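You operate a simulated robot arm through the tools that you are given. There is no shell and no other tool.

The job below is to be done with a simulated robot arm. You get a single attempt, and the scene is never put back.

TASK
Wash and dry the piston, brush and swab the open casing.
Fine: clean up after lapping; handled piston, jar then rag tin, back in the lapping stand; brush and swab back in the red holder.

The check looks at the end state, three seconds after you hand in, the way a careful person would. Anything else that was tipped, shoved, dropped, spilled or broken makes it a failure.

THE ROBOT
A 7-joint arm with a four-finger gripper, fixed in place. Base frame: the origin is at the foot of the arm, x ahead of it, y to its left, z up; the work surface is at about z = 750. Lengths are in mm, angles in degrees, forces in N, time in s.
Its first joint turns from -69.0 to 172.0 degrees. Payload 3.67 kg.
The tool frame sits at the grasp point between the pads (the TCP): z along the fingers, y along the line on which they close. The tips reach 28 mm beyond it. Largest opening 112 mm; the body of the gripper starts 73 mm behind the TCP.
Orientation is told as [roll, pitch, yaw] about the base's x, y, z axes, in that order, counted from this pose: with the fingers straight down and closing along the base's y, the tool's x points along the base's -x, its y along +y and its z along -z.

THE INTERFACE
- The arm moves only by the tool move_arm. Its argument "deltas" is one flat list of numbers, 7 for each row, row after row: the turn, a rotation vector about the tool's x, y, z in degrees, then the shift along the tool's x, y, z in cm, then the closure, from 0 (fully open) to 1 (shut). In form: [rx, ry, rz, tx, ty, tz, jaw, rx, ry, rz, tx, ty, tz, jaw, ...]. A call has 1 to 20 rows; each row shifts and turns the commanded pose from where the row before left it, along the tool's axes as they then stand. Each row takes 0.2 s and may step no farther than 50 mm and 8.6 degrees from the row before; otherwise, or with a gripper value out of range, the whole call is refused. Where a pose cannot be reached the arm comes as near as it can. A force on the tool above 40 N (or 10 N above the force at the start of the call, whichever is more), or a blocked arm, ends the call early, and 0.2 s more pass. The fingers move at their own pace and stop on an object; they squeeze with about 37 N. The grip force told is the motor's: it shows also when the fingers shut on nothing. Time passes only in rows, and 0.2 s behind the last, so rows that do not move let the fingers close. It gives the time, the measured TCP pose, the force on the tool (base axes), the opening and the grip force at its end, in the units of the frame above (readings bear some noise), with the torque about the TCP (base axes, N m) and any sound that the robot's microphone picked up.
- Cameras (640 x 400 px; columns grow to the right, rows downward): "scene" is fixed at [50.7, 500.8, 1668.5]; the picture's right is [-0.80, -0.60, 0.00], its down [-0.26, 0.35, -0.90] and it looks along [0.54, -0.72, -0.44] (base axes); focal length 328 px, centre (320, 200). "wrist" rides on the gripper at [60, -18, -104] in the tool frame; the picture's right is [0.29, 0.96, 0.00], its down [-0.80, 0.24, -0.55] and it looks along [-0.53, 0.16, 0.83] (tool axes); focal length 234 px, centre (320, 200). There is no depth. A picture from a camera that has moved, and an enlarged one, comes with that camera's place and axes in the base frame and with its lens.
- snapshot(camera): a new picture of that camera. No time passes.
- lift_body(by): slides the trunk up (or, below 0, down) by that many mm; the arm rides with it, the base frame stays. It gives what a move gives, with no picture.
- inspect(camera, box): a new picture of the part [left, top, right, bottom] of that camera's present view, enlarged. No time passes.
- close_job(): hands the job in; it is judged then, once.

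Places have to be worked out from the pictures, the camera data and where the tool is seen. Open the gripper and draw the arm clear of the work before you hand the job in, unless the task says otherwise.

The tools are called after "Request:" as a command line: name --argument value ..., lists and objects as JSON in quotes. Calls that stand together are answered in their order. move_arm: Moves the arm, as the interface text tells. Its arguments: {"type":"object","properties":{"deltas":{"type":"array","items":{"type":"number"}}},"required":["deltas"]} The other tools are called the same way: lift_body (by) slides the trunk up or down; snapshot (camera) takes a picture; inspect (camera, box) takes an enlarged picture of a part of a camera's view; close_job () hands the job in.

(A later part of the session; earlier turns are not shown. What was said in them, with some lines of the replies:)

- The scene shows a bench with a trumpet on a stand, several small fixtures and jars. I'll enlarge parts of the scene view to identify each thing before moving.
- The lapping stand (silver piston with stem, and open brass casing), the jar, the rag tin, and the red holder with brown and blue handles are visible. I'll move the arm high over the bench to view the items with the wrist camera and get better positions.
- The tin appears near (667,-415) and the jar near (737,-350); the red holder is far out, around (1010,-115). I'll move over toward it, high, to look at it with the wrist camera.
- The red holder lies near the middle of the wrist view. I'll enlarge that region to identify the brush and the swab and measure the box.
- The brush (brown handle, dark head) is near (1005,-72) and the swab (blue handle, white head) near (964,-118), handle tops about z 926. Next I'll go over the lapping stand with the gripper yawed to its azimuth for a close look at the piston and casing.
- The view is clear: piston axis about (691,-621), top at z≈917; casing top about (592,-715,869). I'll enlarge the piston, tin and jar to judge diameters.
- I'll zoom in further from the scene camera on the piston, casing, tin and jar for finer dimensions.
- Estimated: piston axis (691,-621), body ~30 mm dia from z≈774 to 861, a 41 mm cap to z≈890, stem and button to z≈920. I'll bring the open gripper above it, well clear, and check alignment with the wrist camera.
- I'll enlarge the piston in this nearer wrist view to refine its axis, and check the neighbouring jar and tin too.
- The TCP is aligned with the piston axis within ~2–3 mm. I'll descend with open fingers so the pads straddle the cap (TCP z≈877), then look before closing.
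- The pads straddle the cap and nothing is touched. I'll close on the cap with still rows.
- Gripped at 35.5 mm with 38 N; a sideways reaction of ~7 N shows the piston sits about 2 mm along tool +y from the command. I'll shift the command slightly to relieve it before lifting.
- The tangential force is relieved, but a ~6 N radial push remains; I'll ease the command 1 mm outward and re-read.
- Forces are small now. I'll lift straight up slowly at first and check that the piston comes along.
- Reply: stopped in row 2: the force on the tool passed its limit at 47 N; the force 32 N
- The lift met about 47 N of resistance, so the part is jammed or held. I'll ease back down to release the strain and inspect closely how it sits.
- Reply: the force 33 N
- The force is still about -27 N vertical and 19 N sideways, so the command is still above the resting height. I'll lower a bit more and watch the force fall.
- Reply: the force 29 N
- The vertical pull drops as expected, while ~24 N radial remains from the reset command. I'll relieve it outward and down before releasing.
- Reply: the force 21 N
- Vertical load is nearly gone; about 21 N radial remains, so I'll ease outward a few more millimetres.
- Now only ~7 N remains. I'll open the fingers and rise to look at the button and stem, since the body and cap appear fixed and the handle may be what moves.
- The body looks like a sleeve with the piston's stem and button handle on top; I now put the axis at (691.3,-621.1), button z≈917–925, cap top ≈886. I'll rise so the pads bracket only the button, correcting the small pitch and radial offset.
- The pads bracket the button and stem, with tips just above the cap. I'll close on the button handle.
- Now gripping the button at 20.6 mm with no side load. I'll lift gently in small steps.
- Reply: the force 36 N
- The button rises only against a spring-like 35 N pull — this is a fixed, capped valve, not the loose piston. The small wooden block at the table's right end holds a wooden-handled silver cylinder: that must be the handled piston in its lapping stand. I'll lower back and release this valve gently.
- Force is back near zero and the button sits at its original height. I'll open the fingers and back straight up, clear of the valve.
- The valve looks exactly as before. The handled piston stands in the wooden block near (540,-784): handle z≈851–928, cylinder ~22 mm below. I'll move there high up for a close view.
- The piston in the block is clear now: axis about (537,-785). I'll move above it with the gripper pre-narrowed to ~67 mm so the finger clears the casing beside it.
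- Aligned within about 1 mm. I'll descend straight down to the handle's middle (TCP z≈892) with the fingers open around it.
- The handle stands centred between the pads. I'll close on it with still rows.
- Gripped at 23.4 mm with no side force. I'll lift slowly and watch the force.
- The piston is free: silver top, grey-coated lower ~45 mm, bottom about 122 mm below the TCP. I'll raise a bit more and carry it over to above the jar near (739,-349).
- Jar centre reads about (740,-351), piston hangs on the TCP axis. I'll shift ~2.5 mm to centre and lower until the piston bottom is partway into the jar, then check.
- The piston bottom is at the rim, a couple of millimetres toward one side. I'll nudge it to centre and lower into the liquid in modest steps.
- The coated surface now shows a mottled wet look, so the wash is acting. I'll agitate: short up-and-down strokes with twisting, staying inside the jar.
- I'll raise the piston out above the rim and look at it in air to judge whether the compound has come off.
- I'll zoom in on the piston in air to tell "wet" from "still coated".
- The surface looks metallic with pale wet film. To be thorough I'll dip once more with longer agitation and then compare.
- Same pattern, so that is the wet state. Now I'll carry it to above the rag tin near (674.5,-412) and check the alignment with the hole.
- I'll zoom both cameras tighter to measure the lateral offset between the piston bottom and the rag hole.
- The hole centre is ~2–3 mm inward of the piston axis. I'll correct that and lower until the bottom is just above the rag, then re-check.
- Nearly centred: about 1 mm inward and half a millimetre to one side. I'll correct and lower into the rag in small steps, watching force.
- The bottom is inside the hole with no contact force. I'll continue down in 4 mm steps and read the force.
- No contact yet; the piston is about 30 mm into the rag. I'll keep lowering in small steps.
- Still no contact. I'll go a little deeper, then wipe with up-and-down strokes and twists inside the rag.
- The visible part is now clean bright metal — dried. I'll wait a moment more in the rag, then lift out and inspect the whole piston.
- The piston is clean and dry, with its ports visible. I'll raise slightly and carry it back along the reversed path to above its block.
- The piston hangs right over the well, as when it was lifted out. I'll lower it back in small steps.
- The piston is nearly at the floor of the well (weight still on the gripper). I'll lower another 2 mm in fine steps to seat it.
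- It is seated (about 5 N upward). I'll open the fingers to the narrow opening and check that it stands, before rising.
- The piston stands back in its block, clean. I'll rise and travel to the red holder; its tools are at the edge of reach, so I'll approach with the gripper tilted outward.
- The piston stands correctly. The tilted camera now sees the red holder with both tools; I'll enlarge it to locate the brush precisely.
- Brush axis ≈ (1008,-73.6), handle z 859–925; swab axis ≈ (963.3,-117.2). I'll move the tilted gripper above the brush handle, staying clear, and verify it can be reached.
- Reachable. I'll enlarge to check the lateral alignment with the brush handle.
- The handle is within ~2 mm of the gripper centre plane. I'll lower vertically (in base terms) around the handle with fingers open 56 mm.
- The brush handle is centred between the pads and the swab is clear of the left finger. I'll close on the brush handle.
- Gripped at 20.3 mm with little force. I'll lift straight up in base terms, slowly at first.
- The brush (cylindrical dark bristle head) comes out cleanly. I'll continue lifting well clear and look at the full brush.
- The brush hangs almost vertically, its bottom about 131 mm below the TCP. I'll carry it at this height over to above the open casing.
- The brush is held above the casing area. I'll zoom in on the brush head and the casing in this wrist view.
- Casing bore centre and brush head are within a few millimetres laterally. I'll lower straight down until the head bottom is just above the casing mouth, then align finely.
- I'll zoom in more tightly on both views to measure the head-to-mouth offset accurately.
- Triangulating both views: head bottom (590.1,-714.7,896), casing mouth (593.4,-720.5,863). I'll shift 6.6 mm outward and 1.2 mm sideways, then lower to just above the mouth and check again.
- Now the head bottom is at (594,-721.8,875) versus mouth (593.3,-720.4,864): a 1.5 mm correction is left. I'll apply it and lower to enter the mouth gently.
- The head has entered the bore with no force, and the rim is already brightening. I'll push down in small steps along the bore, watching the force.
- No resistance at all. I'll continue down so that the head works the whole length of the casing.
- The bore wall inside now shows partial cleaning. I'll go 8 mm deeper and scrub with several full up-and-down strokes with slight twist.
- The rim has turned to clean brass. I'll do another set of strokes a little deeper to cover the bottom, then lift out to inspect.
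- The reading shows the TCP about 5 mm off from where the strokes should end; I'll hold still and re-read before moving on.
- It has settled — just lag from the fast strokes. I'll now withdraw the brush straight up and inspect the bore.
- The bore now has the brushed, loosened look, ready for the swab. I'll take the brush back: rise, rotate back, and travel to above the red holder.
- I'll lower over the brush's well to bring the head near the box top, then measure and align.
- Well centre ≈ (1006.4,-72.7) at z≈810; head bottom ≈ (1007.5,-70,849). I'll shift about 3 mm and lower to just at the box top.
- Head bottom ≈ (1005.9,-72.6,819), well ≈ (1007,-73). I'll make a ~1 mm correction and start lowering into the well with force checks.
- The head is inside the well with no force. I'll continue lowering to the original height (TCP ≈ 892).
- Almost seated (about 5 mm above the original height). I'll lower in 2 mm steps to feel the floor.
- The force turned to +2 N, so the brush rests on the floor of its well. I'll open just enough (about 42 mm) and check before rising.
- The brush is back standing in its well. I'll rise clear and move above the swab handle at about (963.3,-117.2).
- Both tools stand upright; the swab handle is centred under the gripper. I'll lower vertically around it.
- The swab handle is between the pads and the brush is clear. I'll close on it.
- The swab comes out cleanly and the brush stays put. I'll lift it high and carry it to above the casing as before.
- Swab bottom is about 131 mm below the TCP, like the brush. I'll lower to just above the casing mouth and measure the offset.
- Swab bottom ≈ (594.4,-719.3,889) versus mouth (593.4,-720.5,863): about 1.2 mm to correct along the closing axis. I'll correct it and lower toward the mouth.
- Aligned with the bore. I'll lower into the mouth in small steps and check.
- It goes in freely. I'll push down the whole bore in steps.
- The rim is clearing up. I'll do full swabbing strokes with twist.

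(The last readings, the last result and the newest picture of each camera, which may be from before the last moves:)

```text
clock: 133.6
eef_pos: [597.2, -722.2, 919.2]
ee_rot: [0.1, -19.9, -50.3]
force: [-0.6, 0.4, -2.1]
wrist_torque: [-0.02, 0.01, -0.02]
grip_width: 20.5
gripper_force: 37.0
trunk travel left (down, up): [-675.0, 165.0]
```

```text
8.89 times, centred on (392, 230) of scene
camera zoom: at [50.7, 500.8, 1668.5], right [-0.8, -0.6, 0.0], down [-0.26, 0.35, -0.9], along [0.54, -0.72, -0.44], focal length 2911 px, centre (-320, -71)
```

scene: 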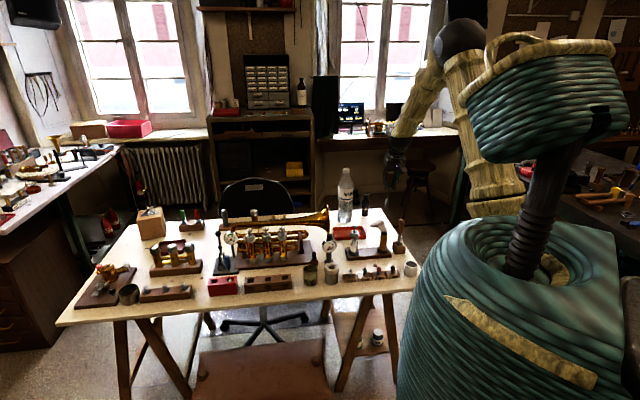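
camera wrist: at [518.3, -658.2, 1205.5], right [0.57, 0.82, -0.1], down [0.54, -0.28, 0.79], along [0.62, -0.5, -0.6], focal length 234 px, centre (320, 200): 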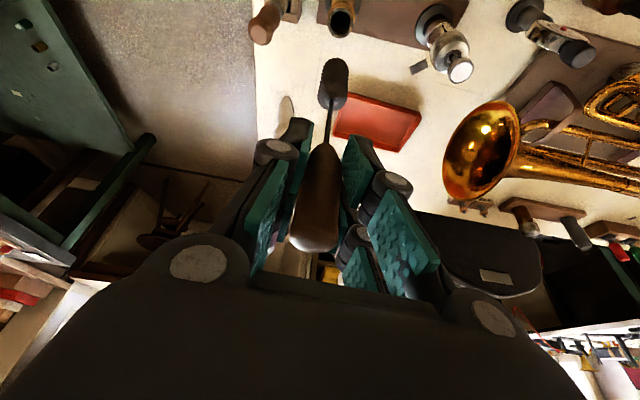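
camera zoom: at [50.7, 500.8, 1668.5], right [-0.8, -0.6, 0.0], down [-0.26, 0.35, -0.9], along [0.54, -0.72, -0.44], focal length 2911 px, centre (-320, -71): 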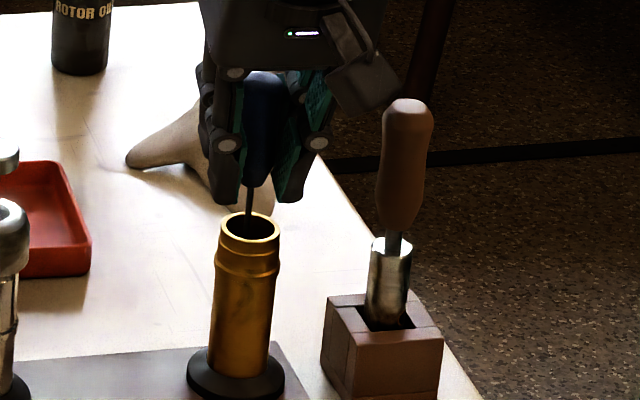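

The casing is clean bright brass inside and out. I'll let the arm settle, withdraw the swab straight up, and check the bore.

Request:
move_arm --deltas '[0, 0, 0, 0, 0, 0, 1, 0, 0, 0, 0, 0, 0, 1, 0, 0, 0, -0.513, 0, -1.41, 1, 0, 0, 0, -0.513, 0, -1.41, 1, 0, 0, 0, -0.684, 0, -1.879, 1, 0, 0, 0, -0.684, 0, -1.879, 1, 0, 0, 0, -0.684, 0, -1.879, 1, 0, 0, 0, -0.684, 0, -1.879, 1, 0, 0, 0, -0.684, 0, -1.879, 1, 0, 0, 0, -1.026, 0, -2.819, 1, 0, 0, 0, -1.026, 0, -2.819, 1, 0, 0, 0, -0.855, 0, -2.35, 1, 0, 0, 0, 0, 0, 0, 1]'

Request:
inspect --camera "scene" --box '[374, 180, 410, 253]'

Request:
inspect --camera "wrist" --box '[270, 0, 400, 110]'

```text
clock: 136.4
eef_pos: [595.3, -724.4, 1134.1]
ee_rot: [0.0, -19.9, -50.4]
force: [0.2, 0.0, -0.2]
wrist_torque: [0.03, -0.01, 0.03]
grip_width: 20.5
gripper_force: 36.3
trunk travel left (down, up): [-675.0, 165.0]
```

```text
5.48 times, centred on (392, 216) of scene
camera zoom: at [50.7, 500.8, 1668.5], right [-0.8, -0.6, 0.0], down [-0.26, 0.35, -0.9], along [0.54, -0.72, -0.44], focal length 1794 px, centre (-74, 110)
```

zoom: 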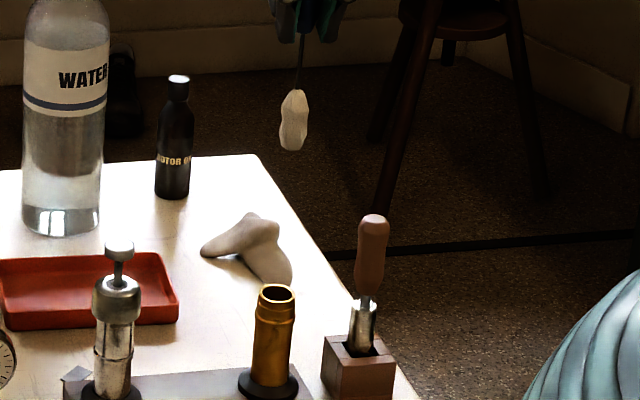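

```text
3.64 times, centred on (335, 55) of wrist
camera zoom: at [522.4, -664.0, 1210.7], right [0.56, 0.82, -0.1], down [0.54, -0.28, 0.79], along [0.62, -0.5, -0.6], focal length 852 px, centre (266, 727)
```

zoom: 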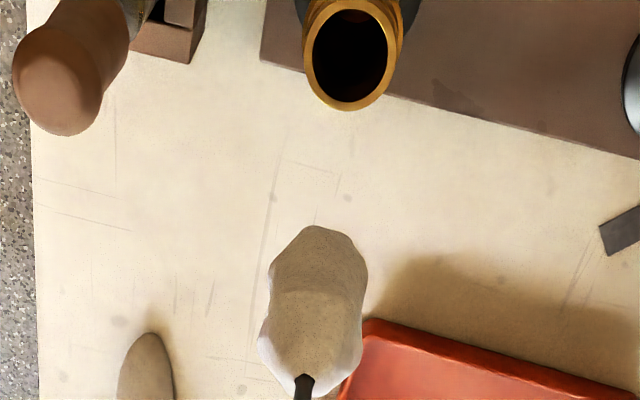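

The casing is clean. Now I'll return the swab: rotate back and travel to above its well.

Request:
move_arm --deltas '[-2.624, 0, -7.133, 0, 0, 0, 1, -2.624, 0, -7.133, 0, 0, 0, 1, -2.624, 0, -7.133, 0, 0, 0, 1, -2.624, 0, -7.133, 0, 0, 0, 1, -2.624, 0, -7.133, 0, 0, 0, 1, -2.624, 0, -7.133, 0, 0, 0, 1, 0, 0, 0, 0, 0, 0, 1]'

Request:
move_arm --deltas '[0, 0, 0, -1.748, 3.736, 0.636, 1, 0, 0, 0, -1.748, 3.736, 0.636, 1, 0, 0, 0, -1.748, 3.736, 0.636, 1, 0, 0, 0, -1.748, 3.736, 0.636, 1, 0, 0, 0, -1.748, 3.736, 0.636, 1, 0, 0, 0, -1.748, 3.736, 0.636, 1, 0, 0, 0, -1.748, 3.736, 0.636, 1, 0, 0, 0, -1.748, 3.736, 0.636, 1, 0, 0, 0, -1.748, 3.736, 0.636, 1, 0, 0, 0, -1.748, 3.736, 0.636, 1, 0, 0, 0, -1.748, 3.736, 0.636, 1, 0, 0, 0, -1.748, 3.736, 0.636, 1, 0, 0, 0, -1.748, 3.736, 0.636, 1, 0, 0, 0, -1.748, 3.736, 0.636, 1, 0, 0, 0, -1.748, 3.736, 0.636, 1, 0, 0, 0, -1.748, 3.736, 0.636, 1, 0, 0, 0, -1.748, 3.736, 0.636, 1, 0, 0, 0, 0, 0, 0, 1, 0, 0, 0, 0, 0, 0, 1]'

Request:
move_arm --deltas '[0, 0, 0, 1.368, 0, 3.759, 1, 0, 0, 0, 1.368, 0, 3.759, 1, 0, 0, 0, 1.368, 0, 3.759, 1, 0, 0, 0, 1.197, 0, 3.289, 1, 0, 0, 0, 0, 0, 0, 1, 0, 0, 0, 0, 0, 0, 1]'

Request:
inspect --camera "wrist" --box '[290, 0, 390, 100]'

Request:
inspect --camera "scene" --box '[205, 245, 250, 290]'

```text
clock: 138.0
eef_pos: [594.9, -724.3, 1133.8]
ee_rot: [0.2, -20.1, -4.7]
force: [-0.1, -1.0, 0.2]
wrist_torque: [0.03, 0.02, 0.02]
grip_width: 20.6
gripper_force: 36.9
trunk travel left (down, up): [-675.0, 165.0]
```

```text
clock: 142.0
eef_pos: [963.9, -113.0, 1138.2]
ee_rot: [0.2, -20.1, -4.8]
force: [-0.8, -0.4, -0.8]
wrist_torque: [-0.02, 0.01, -0.01]
grip_width: 20.7
gripper_force: 37.0
trunk travel left (down, up): [-675.0, 165.0]
```

```text
clock: 143.4
eef_pos: [963.6, -115.3, 982.1]
ee_rot: [0.3, -20.2, -4.8]
force: [0.2, 0.1, -0.4]
wrist_torque: [0.0, 0.0, -0.04]
grip_width: 20.4
gripper_force: 37.4
trunk travel left (down, up): [-675.0, 165.0]
```

```text
4.00 times, centred on (340, 50) of wrist
camera zoom: at [869.4, -124.7, 1058.8], right [-0.19, 0.98, -0.1], down [0.58, 0.19, 0.79], along [0.79, 0.1, -0.6], focal length 937 px, centre (240, 800)
```

zoom: 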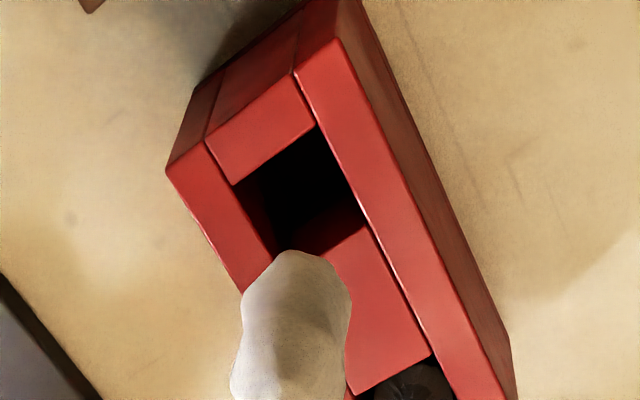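

```text
8.89 times, centred on (228, 268) of scene
camera zoom: at [50.7, 500.8, 1668.5], right [-0.8, -0.6, 0.0], down [-0.26, 0.35, -0.9], along [0.54, -0.72, -0.44], focal length 2911 px, centre (1142, -400)
```

zoom: 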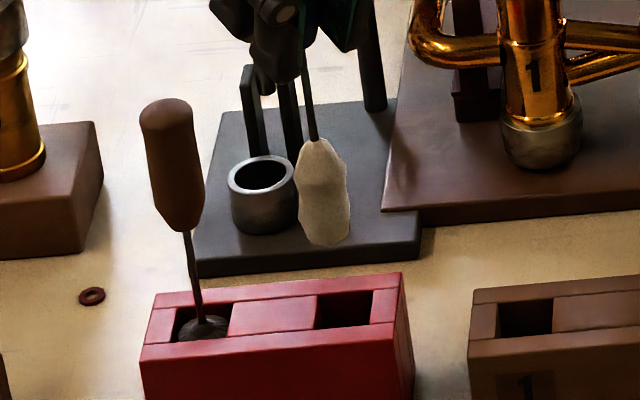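

Swab well centre ≈ (964.3,-117.3,807); swab bottom ≈ (965.8,-114.7,849). I'll correct by about 3 mm and lower to the well mouth.

Request:
move_arm --deltas '[0, 0, 0, 0.12, -0.27, -0.044, 1, 0, 0, 0, 0.513, 0, 1.41, 1, 0, 0, 0, 0.513, 0, 1.41, 1, 0, 0, 0, 0, 0, 0, 1, 0, 0, 0, 0, 0, 0, 1]'

Request:
inspect --camera "wrist" --box '[290, 0, 390, 100]'

Request:
inspect --camera "scene" --box '[205, 245, 250, 290]'

```text
clock: 144.6
eef_pos: [961.4, -118.4, 952.6]
ee_rot: [0.2, -20.1, -4.8]
force: [0.0, 0.3, -0.8]
wrist_torque: [0.02, 0.0, 0.01]
grip_width: 20.5
gripper_force: 37.2
trunk travel left (down, up): [-675.0, 165.0]
```

```text
4.00 times, centred on (340, 50) of wrist
camera zoom: at [867.9, -127.0, 1029.1], right [-0.19, 0.98, -0.1], down [0.58, 0.19, 0.8], along [0.8, 0.1, -0.6], focal length 937 px, centre (240, 800)
```

zoom: 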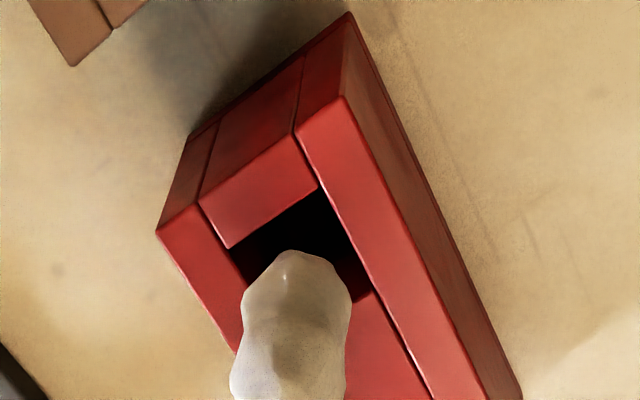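

```text
8.89 times, centred on (228, 268) of scene
camera zoom: at [50.7, 500.8, 1668.5], right [-0.8, -0.6, 0.0], down [-0.26, 0.35, -0.9], along [0.54, -0.72, -0.44], focal length 2911 px, centre (1142, -400)
```

zoom: 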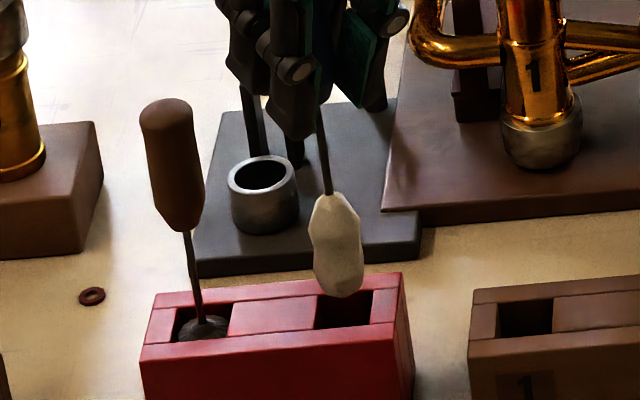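

Both views agree the swab is centred over its well. I'll lower in small steps.

Request:
move_arm --deltas '[0, 0, 0, 0.274, 0, 0.752, 1, 0, 0, 0, 0.274, 0, 0.752, 1, 0, 0, 0, 0.274, 0, 0.752, 1, 0, 0, 0, 0.274, 0, 0.752, 1, 0, 0, 0, 0, 0, 0, 1]'

Request:
inspect --camera "wrist" --box '[270, 0, 390, 120]'

```text
clock: 145.8
eef_pos: [961.3, -117.6, 920.0]
ee_rot: [0.3, -20.1, -4.8]
force: [0.2, -0.2, -1.1]
wrist_torque: [0.03, 0.01, 0.0]
grip_width: 20.5
gripper_force: 36.4
trunk travel left (down, up): [-675.0, 165.0]
```

```text
3.33 times, centred on (330, 60) of wrist
camera zoom: at [868.5, -127.0, 997.0], right [-0.19, 0.98, -0.1], down [0.58, 0.19, 0.8], along [0.8, 0.1, -0.6], focal length 781 px, centre (287, 667)
```

zoom: 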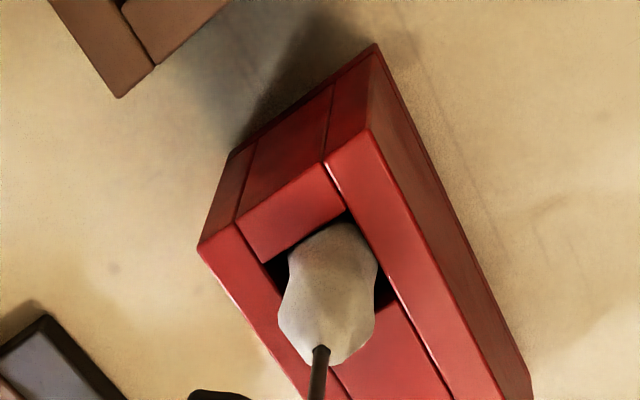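

The swab is going into the well without force. I'll lower the remaining ~28 mm, ending with fine steps.

Request:
move_arm --deltas '[0, 0, 0, 0.274, 0, 0.752, 1, 0, 0, 0, 0.274, 0, 0.752, 1, 0, 0, 0, 0.205, 0, 0.564, 1, 0, 0, 0, 0.103, 0, 0.282, 1, 0, 0, 0, 0, 0, 0, 1, 0, 0, 0, 0, 0, 0, 1]'

Request:
inspect --camera "scene" --box '[200, 225, 260, 290]'

```text
clock: 147.2
eef_pos: [962.7, -117.1, 896.0]
ee_rot: [0.2, -20.1, -4.8]
force: [0.0, 0.4, 0.6]
wrist_torque: [-0.02, 0.02, -0.01]
grip_width: 20.3
gripper_force: 37.0
trunk travel left (down, up): [-675.0, 165.0]
```

```text
6.15 times, centred on (230, 258) of scene
camera zoom: at [50.7, 500.8, 1668.5], right [-0.8, -0.6, 0.0], down [-0.26, 0.35, -0.9], along [0.54, -0.72, -0.44], focal length 2015 px, centre (874, -154)
```

zoom: 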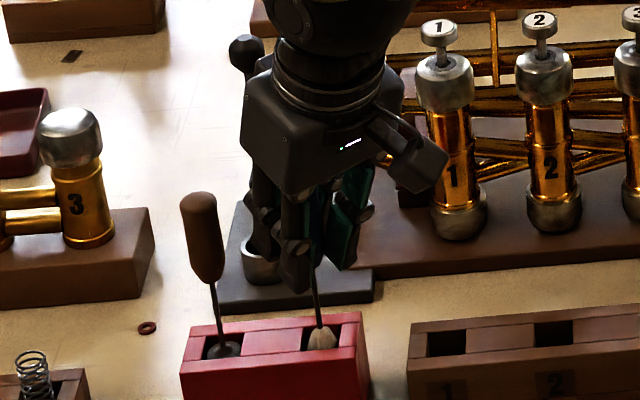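

Close to the resting height; I'll feel for the floor in 1.5 mm steps.

Request:
move_arm --deltas '[0, 0, 0, 0.051, 0, 0.141, 1, 0, 0, 0, 0, 0, 0, 1]'

Request:
move_arm --deltas '[0, 0, 0, 0.051, 0, 0.141, 1, 0, 0, 0, 0, 0, 0, 1]'

```text
clock: 147.8
eef_pos: [963.2, -117.6, 894.5]
ee_rot: [0.2, -20.0, -4.8]
force: [-0.6, 0.0, -0.1]
wrist_torque: [0.0, 0.0, 0.0]
grip_width: 20.7
gripper_force: 37.3
trunk travel left (down, up): [-675.0, 165.0]
```

```text
clock: 148.4
eef_pos: [962.3, -118.3, 893.2]
ee_rot: [0.2, -20.1, -4.8]
force: [0.3, -0.4, -0.4]
wrist_torque: [0.0, 0.03, -0.01]
grip_width: 20.7
gripper_force: 36.8
trunk travel left (down, up): [-675.0, 165.0]
```

Request:
move_arm --deltas '[0, 0, 0, 0.051, 0, 0.141, 1, 0, 0, 0, 0, 0, 0, 1]'

Request:
move_arm --deltas '[0, 0, 0, 0.034, 0, 0.094, 1, 0, 0, 0, 0, 0, 0, 1]'

```text
clock: 149.0
eef_pos: [961.6, -117.8, 890.9]
ee_rot: [0.2, -20.2, -4.8]
force: [0.1, 1.0, 1.1]
wrist_torque: [0.01, -0.03, -0.05]
grip_width: 20.5
gripper_force: 36.8
trunk travel left (down, up): [-675.0, 165.0]
```

```text
clock: 149.6
eef_pos: [962.1, -117.6, 891.7]
ee_rot: [0.3, -20.2, -4.8]
force: [-0.2, 0.5, 5.3]
wrist_torque: [-0.04, -0.08, 0.01]
grip_width: 20.4
gripper_force: 37.3
trunk travel left (down, up): [-675.0, 165.0]
```

The swab rests on the floor of its well (+5 N). I'll open to about 45 mm and check it stands before rising.

Request:
move_arm --deltas '[0, 0, 0, 0, 0, 0, 0.75, 0, 0, 0, 0, 0, 0, 0.65, 0, 0, 0, 0, 0, 0, 0.6, 0, 0, 0, 0, 0, 0, 0.6]'

Request:
inspect --camera "wrist" --box '[210, 20, 430, 260]'

Request:
inspect --camera "scene" --box '[200, 225, 260, 290]'

```text
clock: 150.6
eef_pos: [962.1, -118.2, 889.6]
ee_rot: [0.2, -20.1, -4.8]
force: [0.7, 0.9, 0.0]
wrist_torque: [0.0, 0.02, -0.01]
grip_width: 44.8
gripper_force: 0.0
trunk travel left (down, up): [-675.0, 165.0]
```

```text
1.67 times, centred on (320, 140) of wrist
camera zoom: at [868.8, -126.8, 966.9], right [-0.19, 0.98, -0.1], down [0.58, 0.19, 0.8], along [0.8, 0.1, -0.6], focal length 390 px, centre (320, 300)
```

zoom: 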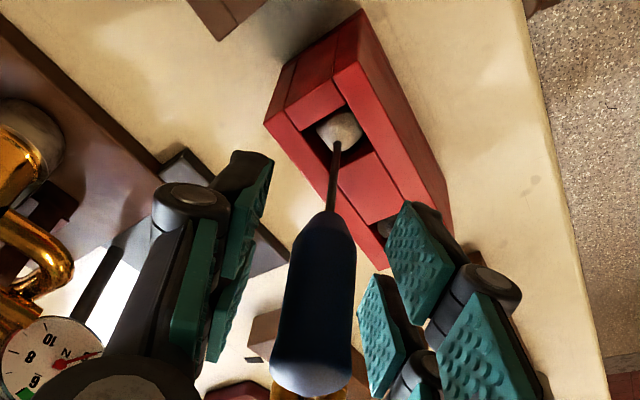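

```text
6.15 times, centred on (230, 258) of scene
camera zoom: at [50.7, 500.8, 1668.5], right [-0.8, -0.6, 0.0], down [-0.26, 0.35, -0.9], along [0.54, -0.72, -0.44], focal length 2015 px, centre (874, -154)
```

zoom: 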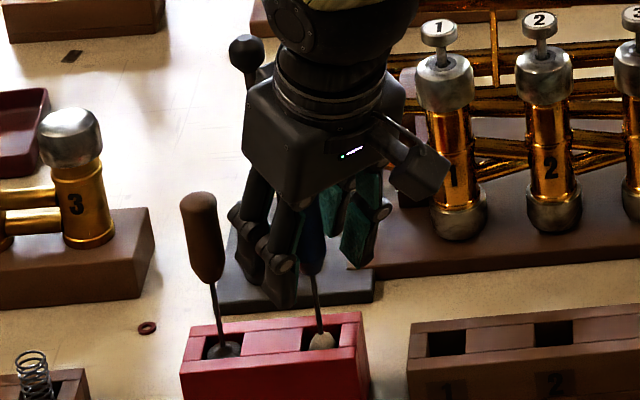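

The swab stands upright in its well. I'll rise straight up, untilt, and draw the arm back clear of the work.

Request:
move_arm --deltas '[0, 0, 0, -0.684, 0, -1.879, 0.6, 0, 0, 0, -1.368, 0, -3.759, 0.6, 0, 0, 0, -1.368, 0, -3.759, 0.6, 0, 0, 0, -1.368, 0, -3.759, 0.6, 0, 0, 0, -1.368, 0, -3.759, 0.6, 0, 0, 0, -1.368, 0, -3.759, 0.6, 0, 0, 0, -1.368, 0, -3.759, 0.3, 0, 0, 0, -1.368, 0, -3.759, 0, 0, 5, 0, 0, 0, 0, 0, 0, 5, 0, 0, 0, 0, 0, 0, 5, 0, 0, 0, 0, 0, 0, 5, 0, 0, 0, 0, 0, 0, 0, 0, 4, 0, 0, 0, 0, 0, 0, 4, 0, 0, 0, 0, 0, 0, 4, 0, 0, 0, 0, 0, 0, 4, 0, 0, 0, 0, 0, 0, 4, 0, 0, 0, 0, 0, 0, 0, 0, 0, 0]'

Request:
snapshot --camera "scene"

Request:
inspect --camera "scene" --box '[190, 200, 320, 300]'

Request:
inspect --camera "scene" --box '[300, 190, 430, 300]'

Request:
inspect --camera "scene" --box '[60, 190, 220, 310]'

```text
clock: 154.4
eef_pos: [764.7, -101.4, 1188.9]
ee_rot: [0.3, 0.0, -4.6]
force: [0.2, 0.5, -0.3]
wrist_torque: [0.01, 0.04, 0.01]
grip_width: 112.1
gripper_force: 0.0
trunk travel left (down, up): [-675.0, 165.0]
```

```text
taken
```

scene: 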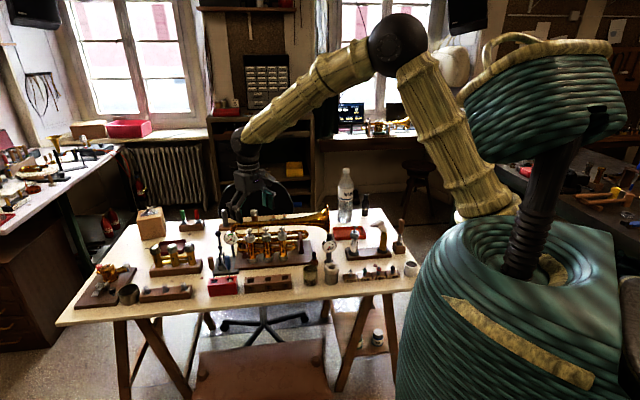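

```text
4.00 times, centred on (255, 250) of scene
camera zoom: at [50.7, 500.8, 1668.5], right [-0.8, -0.6, 0.0], down [-0.26, 0.35, -0.9], along [0.54, -0.72, -0.44], focal length 1310 px, centre (580, 0)
```

zoom: 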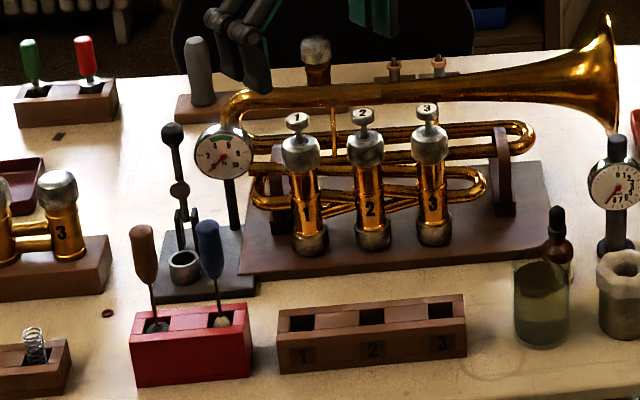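

```text
3.64 times, centred on (365, 245) of scene
camera zoom: at [50.7, 500.8, 1668.5], right [-0.8, -0.6, 0.0], down [-0.26, 0.35, -0.9], along [0.54, -0.72, -0.44], focal length 1191 px, centre (156, 36)
```

zoom: 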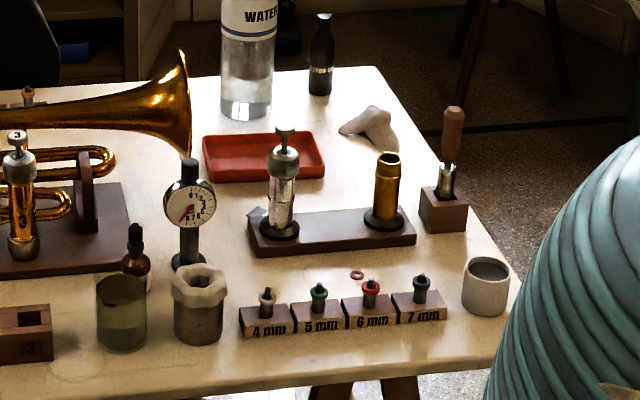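

```text
3.33 times, centred on (140, 250) of scene
camera zoom: at [50.7, 500.8, 1668.5], right [-0.8, -0.6, 0.0], down [-0.26, 0.35, -0.9], along [0.54, -0.72, -0.44], focal length 1092 px, centre (920, 33)
```

zoom: 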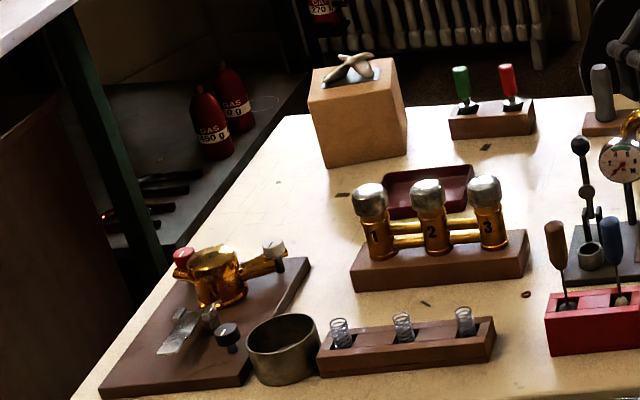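

Everything stands where it was at the start, with the piston, brush and swab back in place. One last close check of the piston, casing and holder before handing in.

Request:
inspect --camera "scene" --box '[345, 215, 415, 260]'

Request:
inspect --camera "scene" --box '[205, 240, 255, 290]'

Request:
inspect --camera "scene" --box '[305, 240, 350, 290]'

```text
8.89 times, centred on (380, 238) of scene
camera zoom: at [50.7, 500.8, 1668.5], right [-0.8, -0.6, 0.0], down [-0.26, 0.35, -0.9], along [0.54, -0.72, -0.44], focal length 2911 px, centre (-213, -133)
```

zoom: 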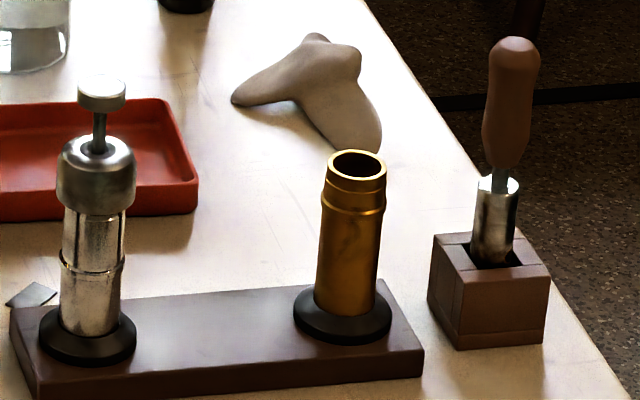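

```text
8.00 times, centred on (230, 265) of scene
camera zoom: at [50.7, 500.8, 1668.5], right [-0.8, -0.6, 0.0], down [-0.26, 0.35, -0.9], along [0.54, -0.72, -0.44], focal length 2620 px, centre (1040, -320)
```

zoom: 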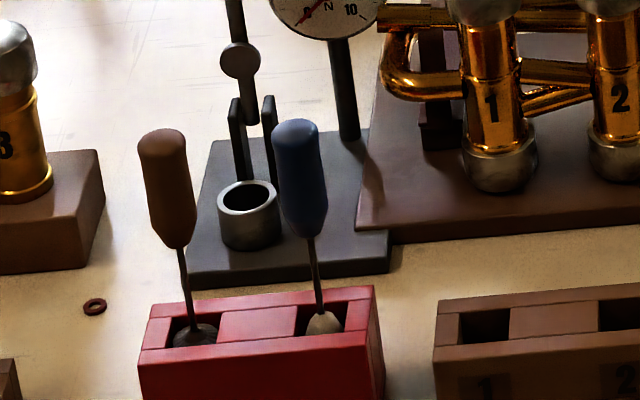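

```text
8.00 times, centred on (328, 265) of scene
camera zoom: at [50.7, 500.8, 1668.5], right [-0.8, -0.6, 0.0], down [-0.26, 0.35, -0.9], along [0.54, -0.72, -0.44], focal length 2620 px, centre (260, -320)
```

zoom: 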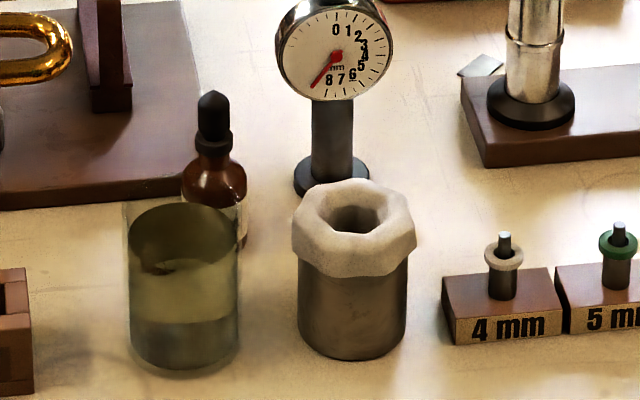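

The piston is clean and dry in its stand, the casing is clean, the brush and swab are in the red holder, and nothing else has moved. I'll draw the arm a bit further back, then hand in.

Request:
move_arm --deltas '[0, 0, 0, 4, 0, -1, 0, 0, 0, 0, 4, 0, -1, 0, 0, 0, 0, 4, 0, -1, 0, 0, 0, 0, 4, 0, -1, 0, 0, 0, 0, 0, 0, 0, 0, 0, 0, 0, 0, 0, 0, 0]'

Request:
snapshot --camera "scene"

```text
clock: 155.8
eef_pos: [601.7, -88.1, 1228.9]
ee_rot: [0.2, -0.3, -4.7]
force: [0.0, -0.7, -0.2]
wrist_torque: [-0.04, -0.07, -0.02]
grip_width: 111.8
gripper_force: 0.0
trunk travel left (down, up): [-675.0, 165.0]
```

```text
taken
```

scene: 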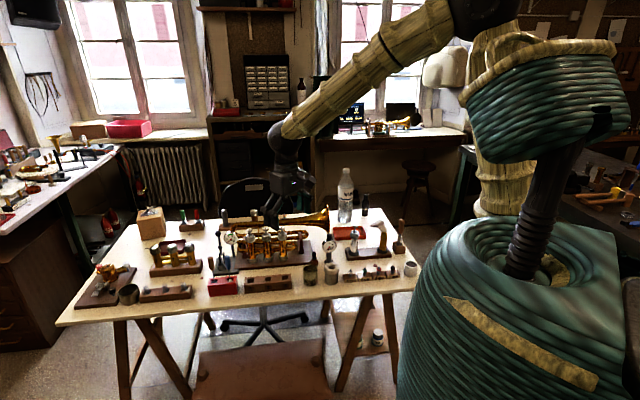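

The arm is clear with the gripper open, and all parts are in place. Handing in the job.

Request:
close_job

```text
The job is handed in.
```

The job is handed in. At hand-in the piston was clean and dry in the small wooden block I took to be the lapping stand. The open casing had been brushed and swabbed to clean brass.

- **Piston:** I washed it in the jar with up-and-down strokes and twists, dried it in the rag tin, and put it back in the block it started in.
- **Casing:** I ran the brush and then the swab through the full bore with several twisting strokes. Both are upright again in the red holder, each in its own well.
- **Wrong part gripped first:** I first mistook the capped silver valve on the long board for the handled piston. I pulled on its cap (about 47 N, where the force limit stopped the lift) and then on its button (about 35 N). It stayed in place, I released it gently, and it looked the same as before in the final pictures.
- **Swab contact:** The gripper may have nudged the swab by a millimetre or two when I first took the brush. It stayed in the holder.

In the final scene views I saw nothing tipped, dropped or out of place. The arm was drawn back with the gripper open.
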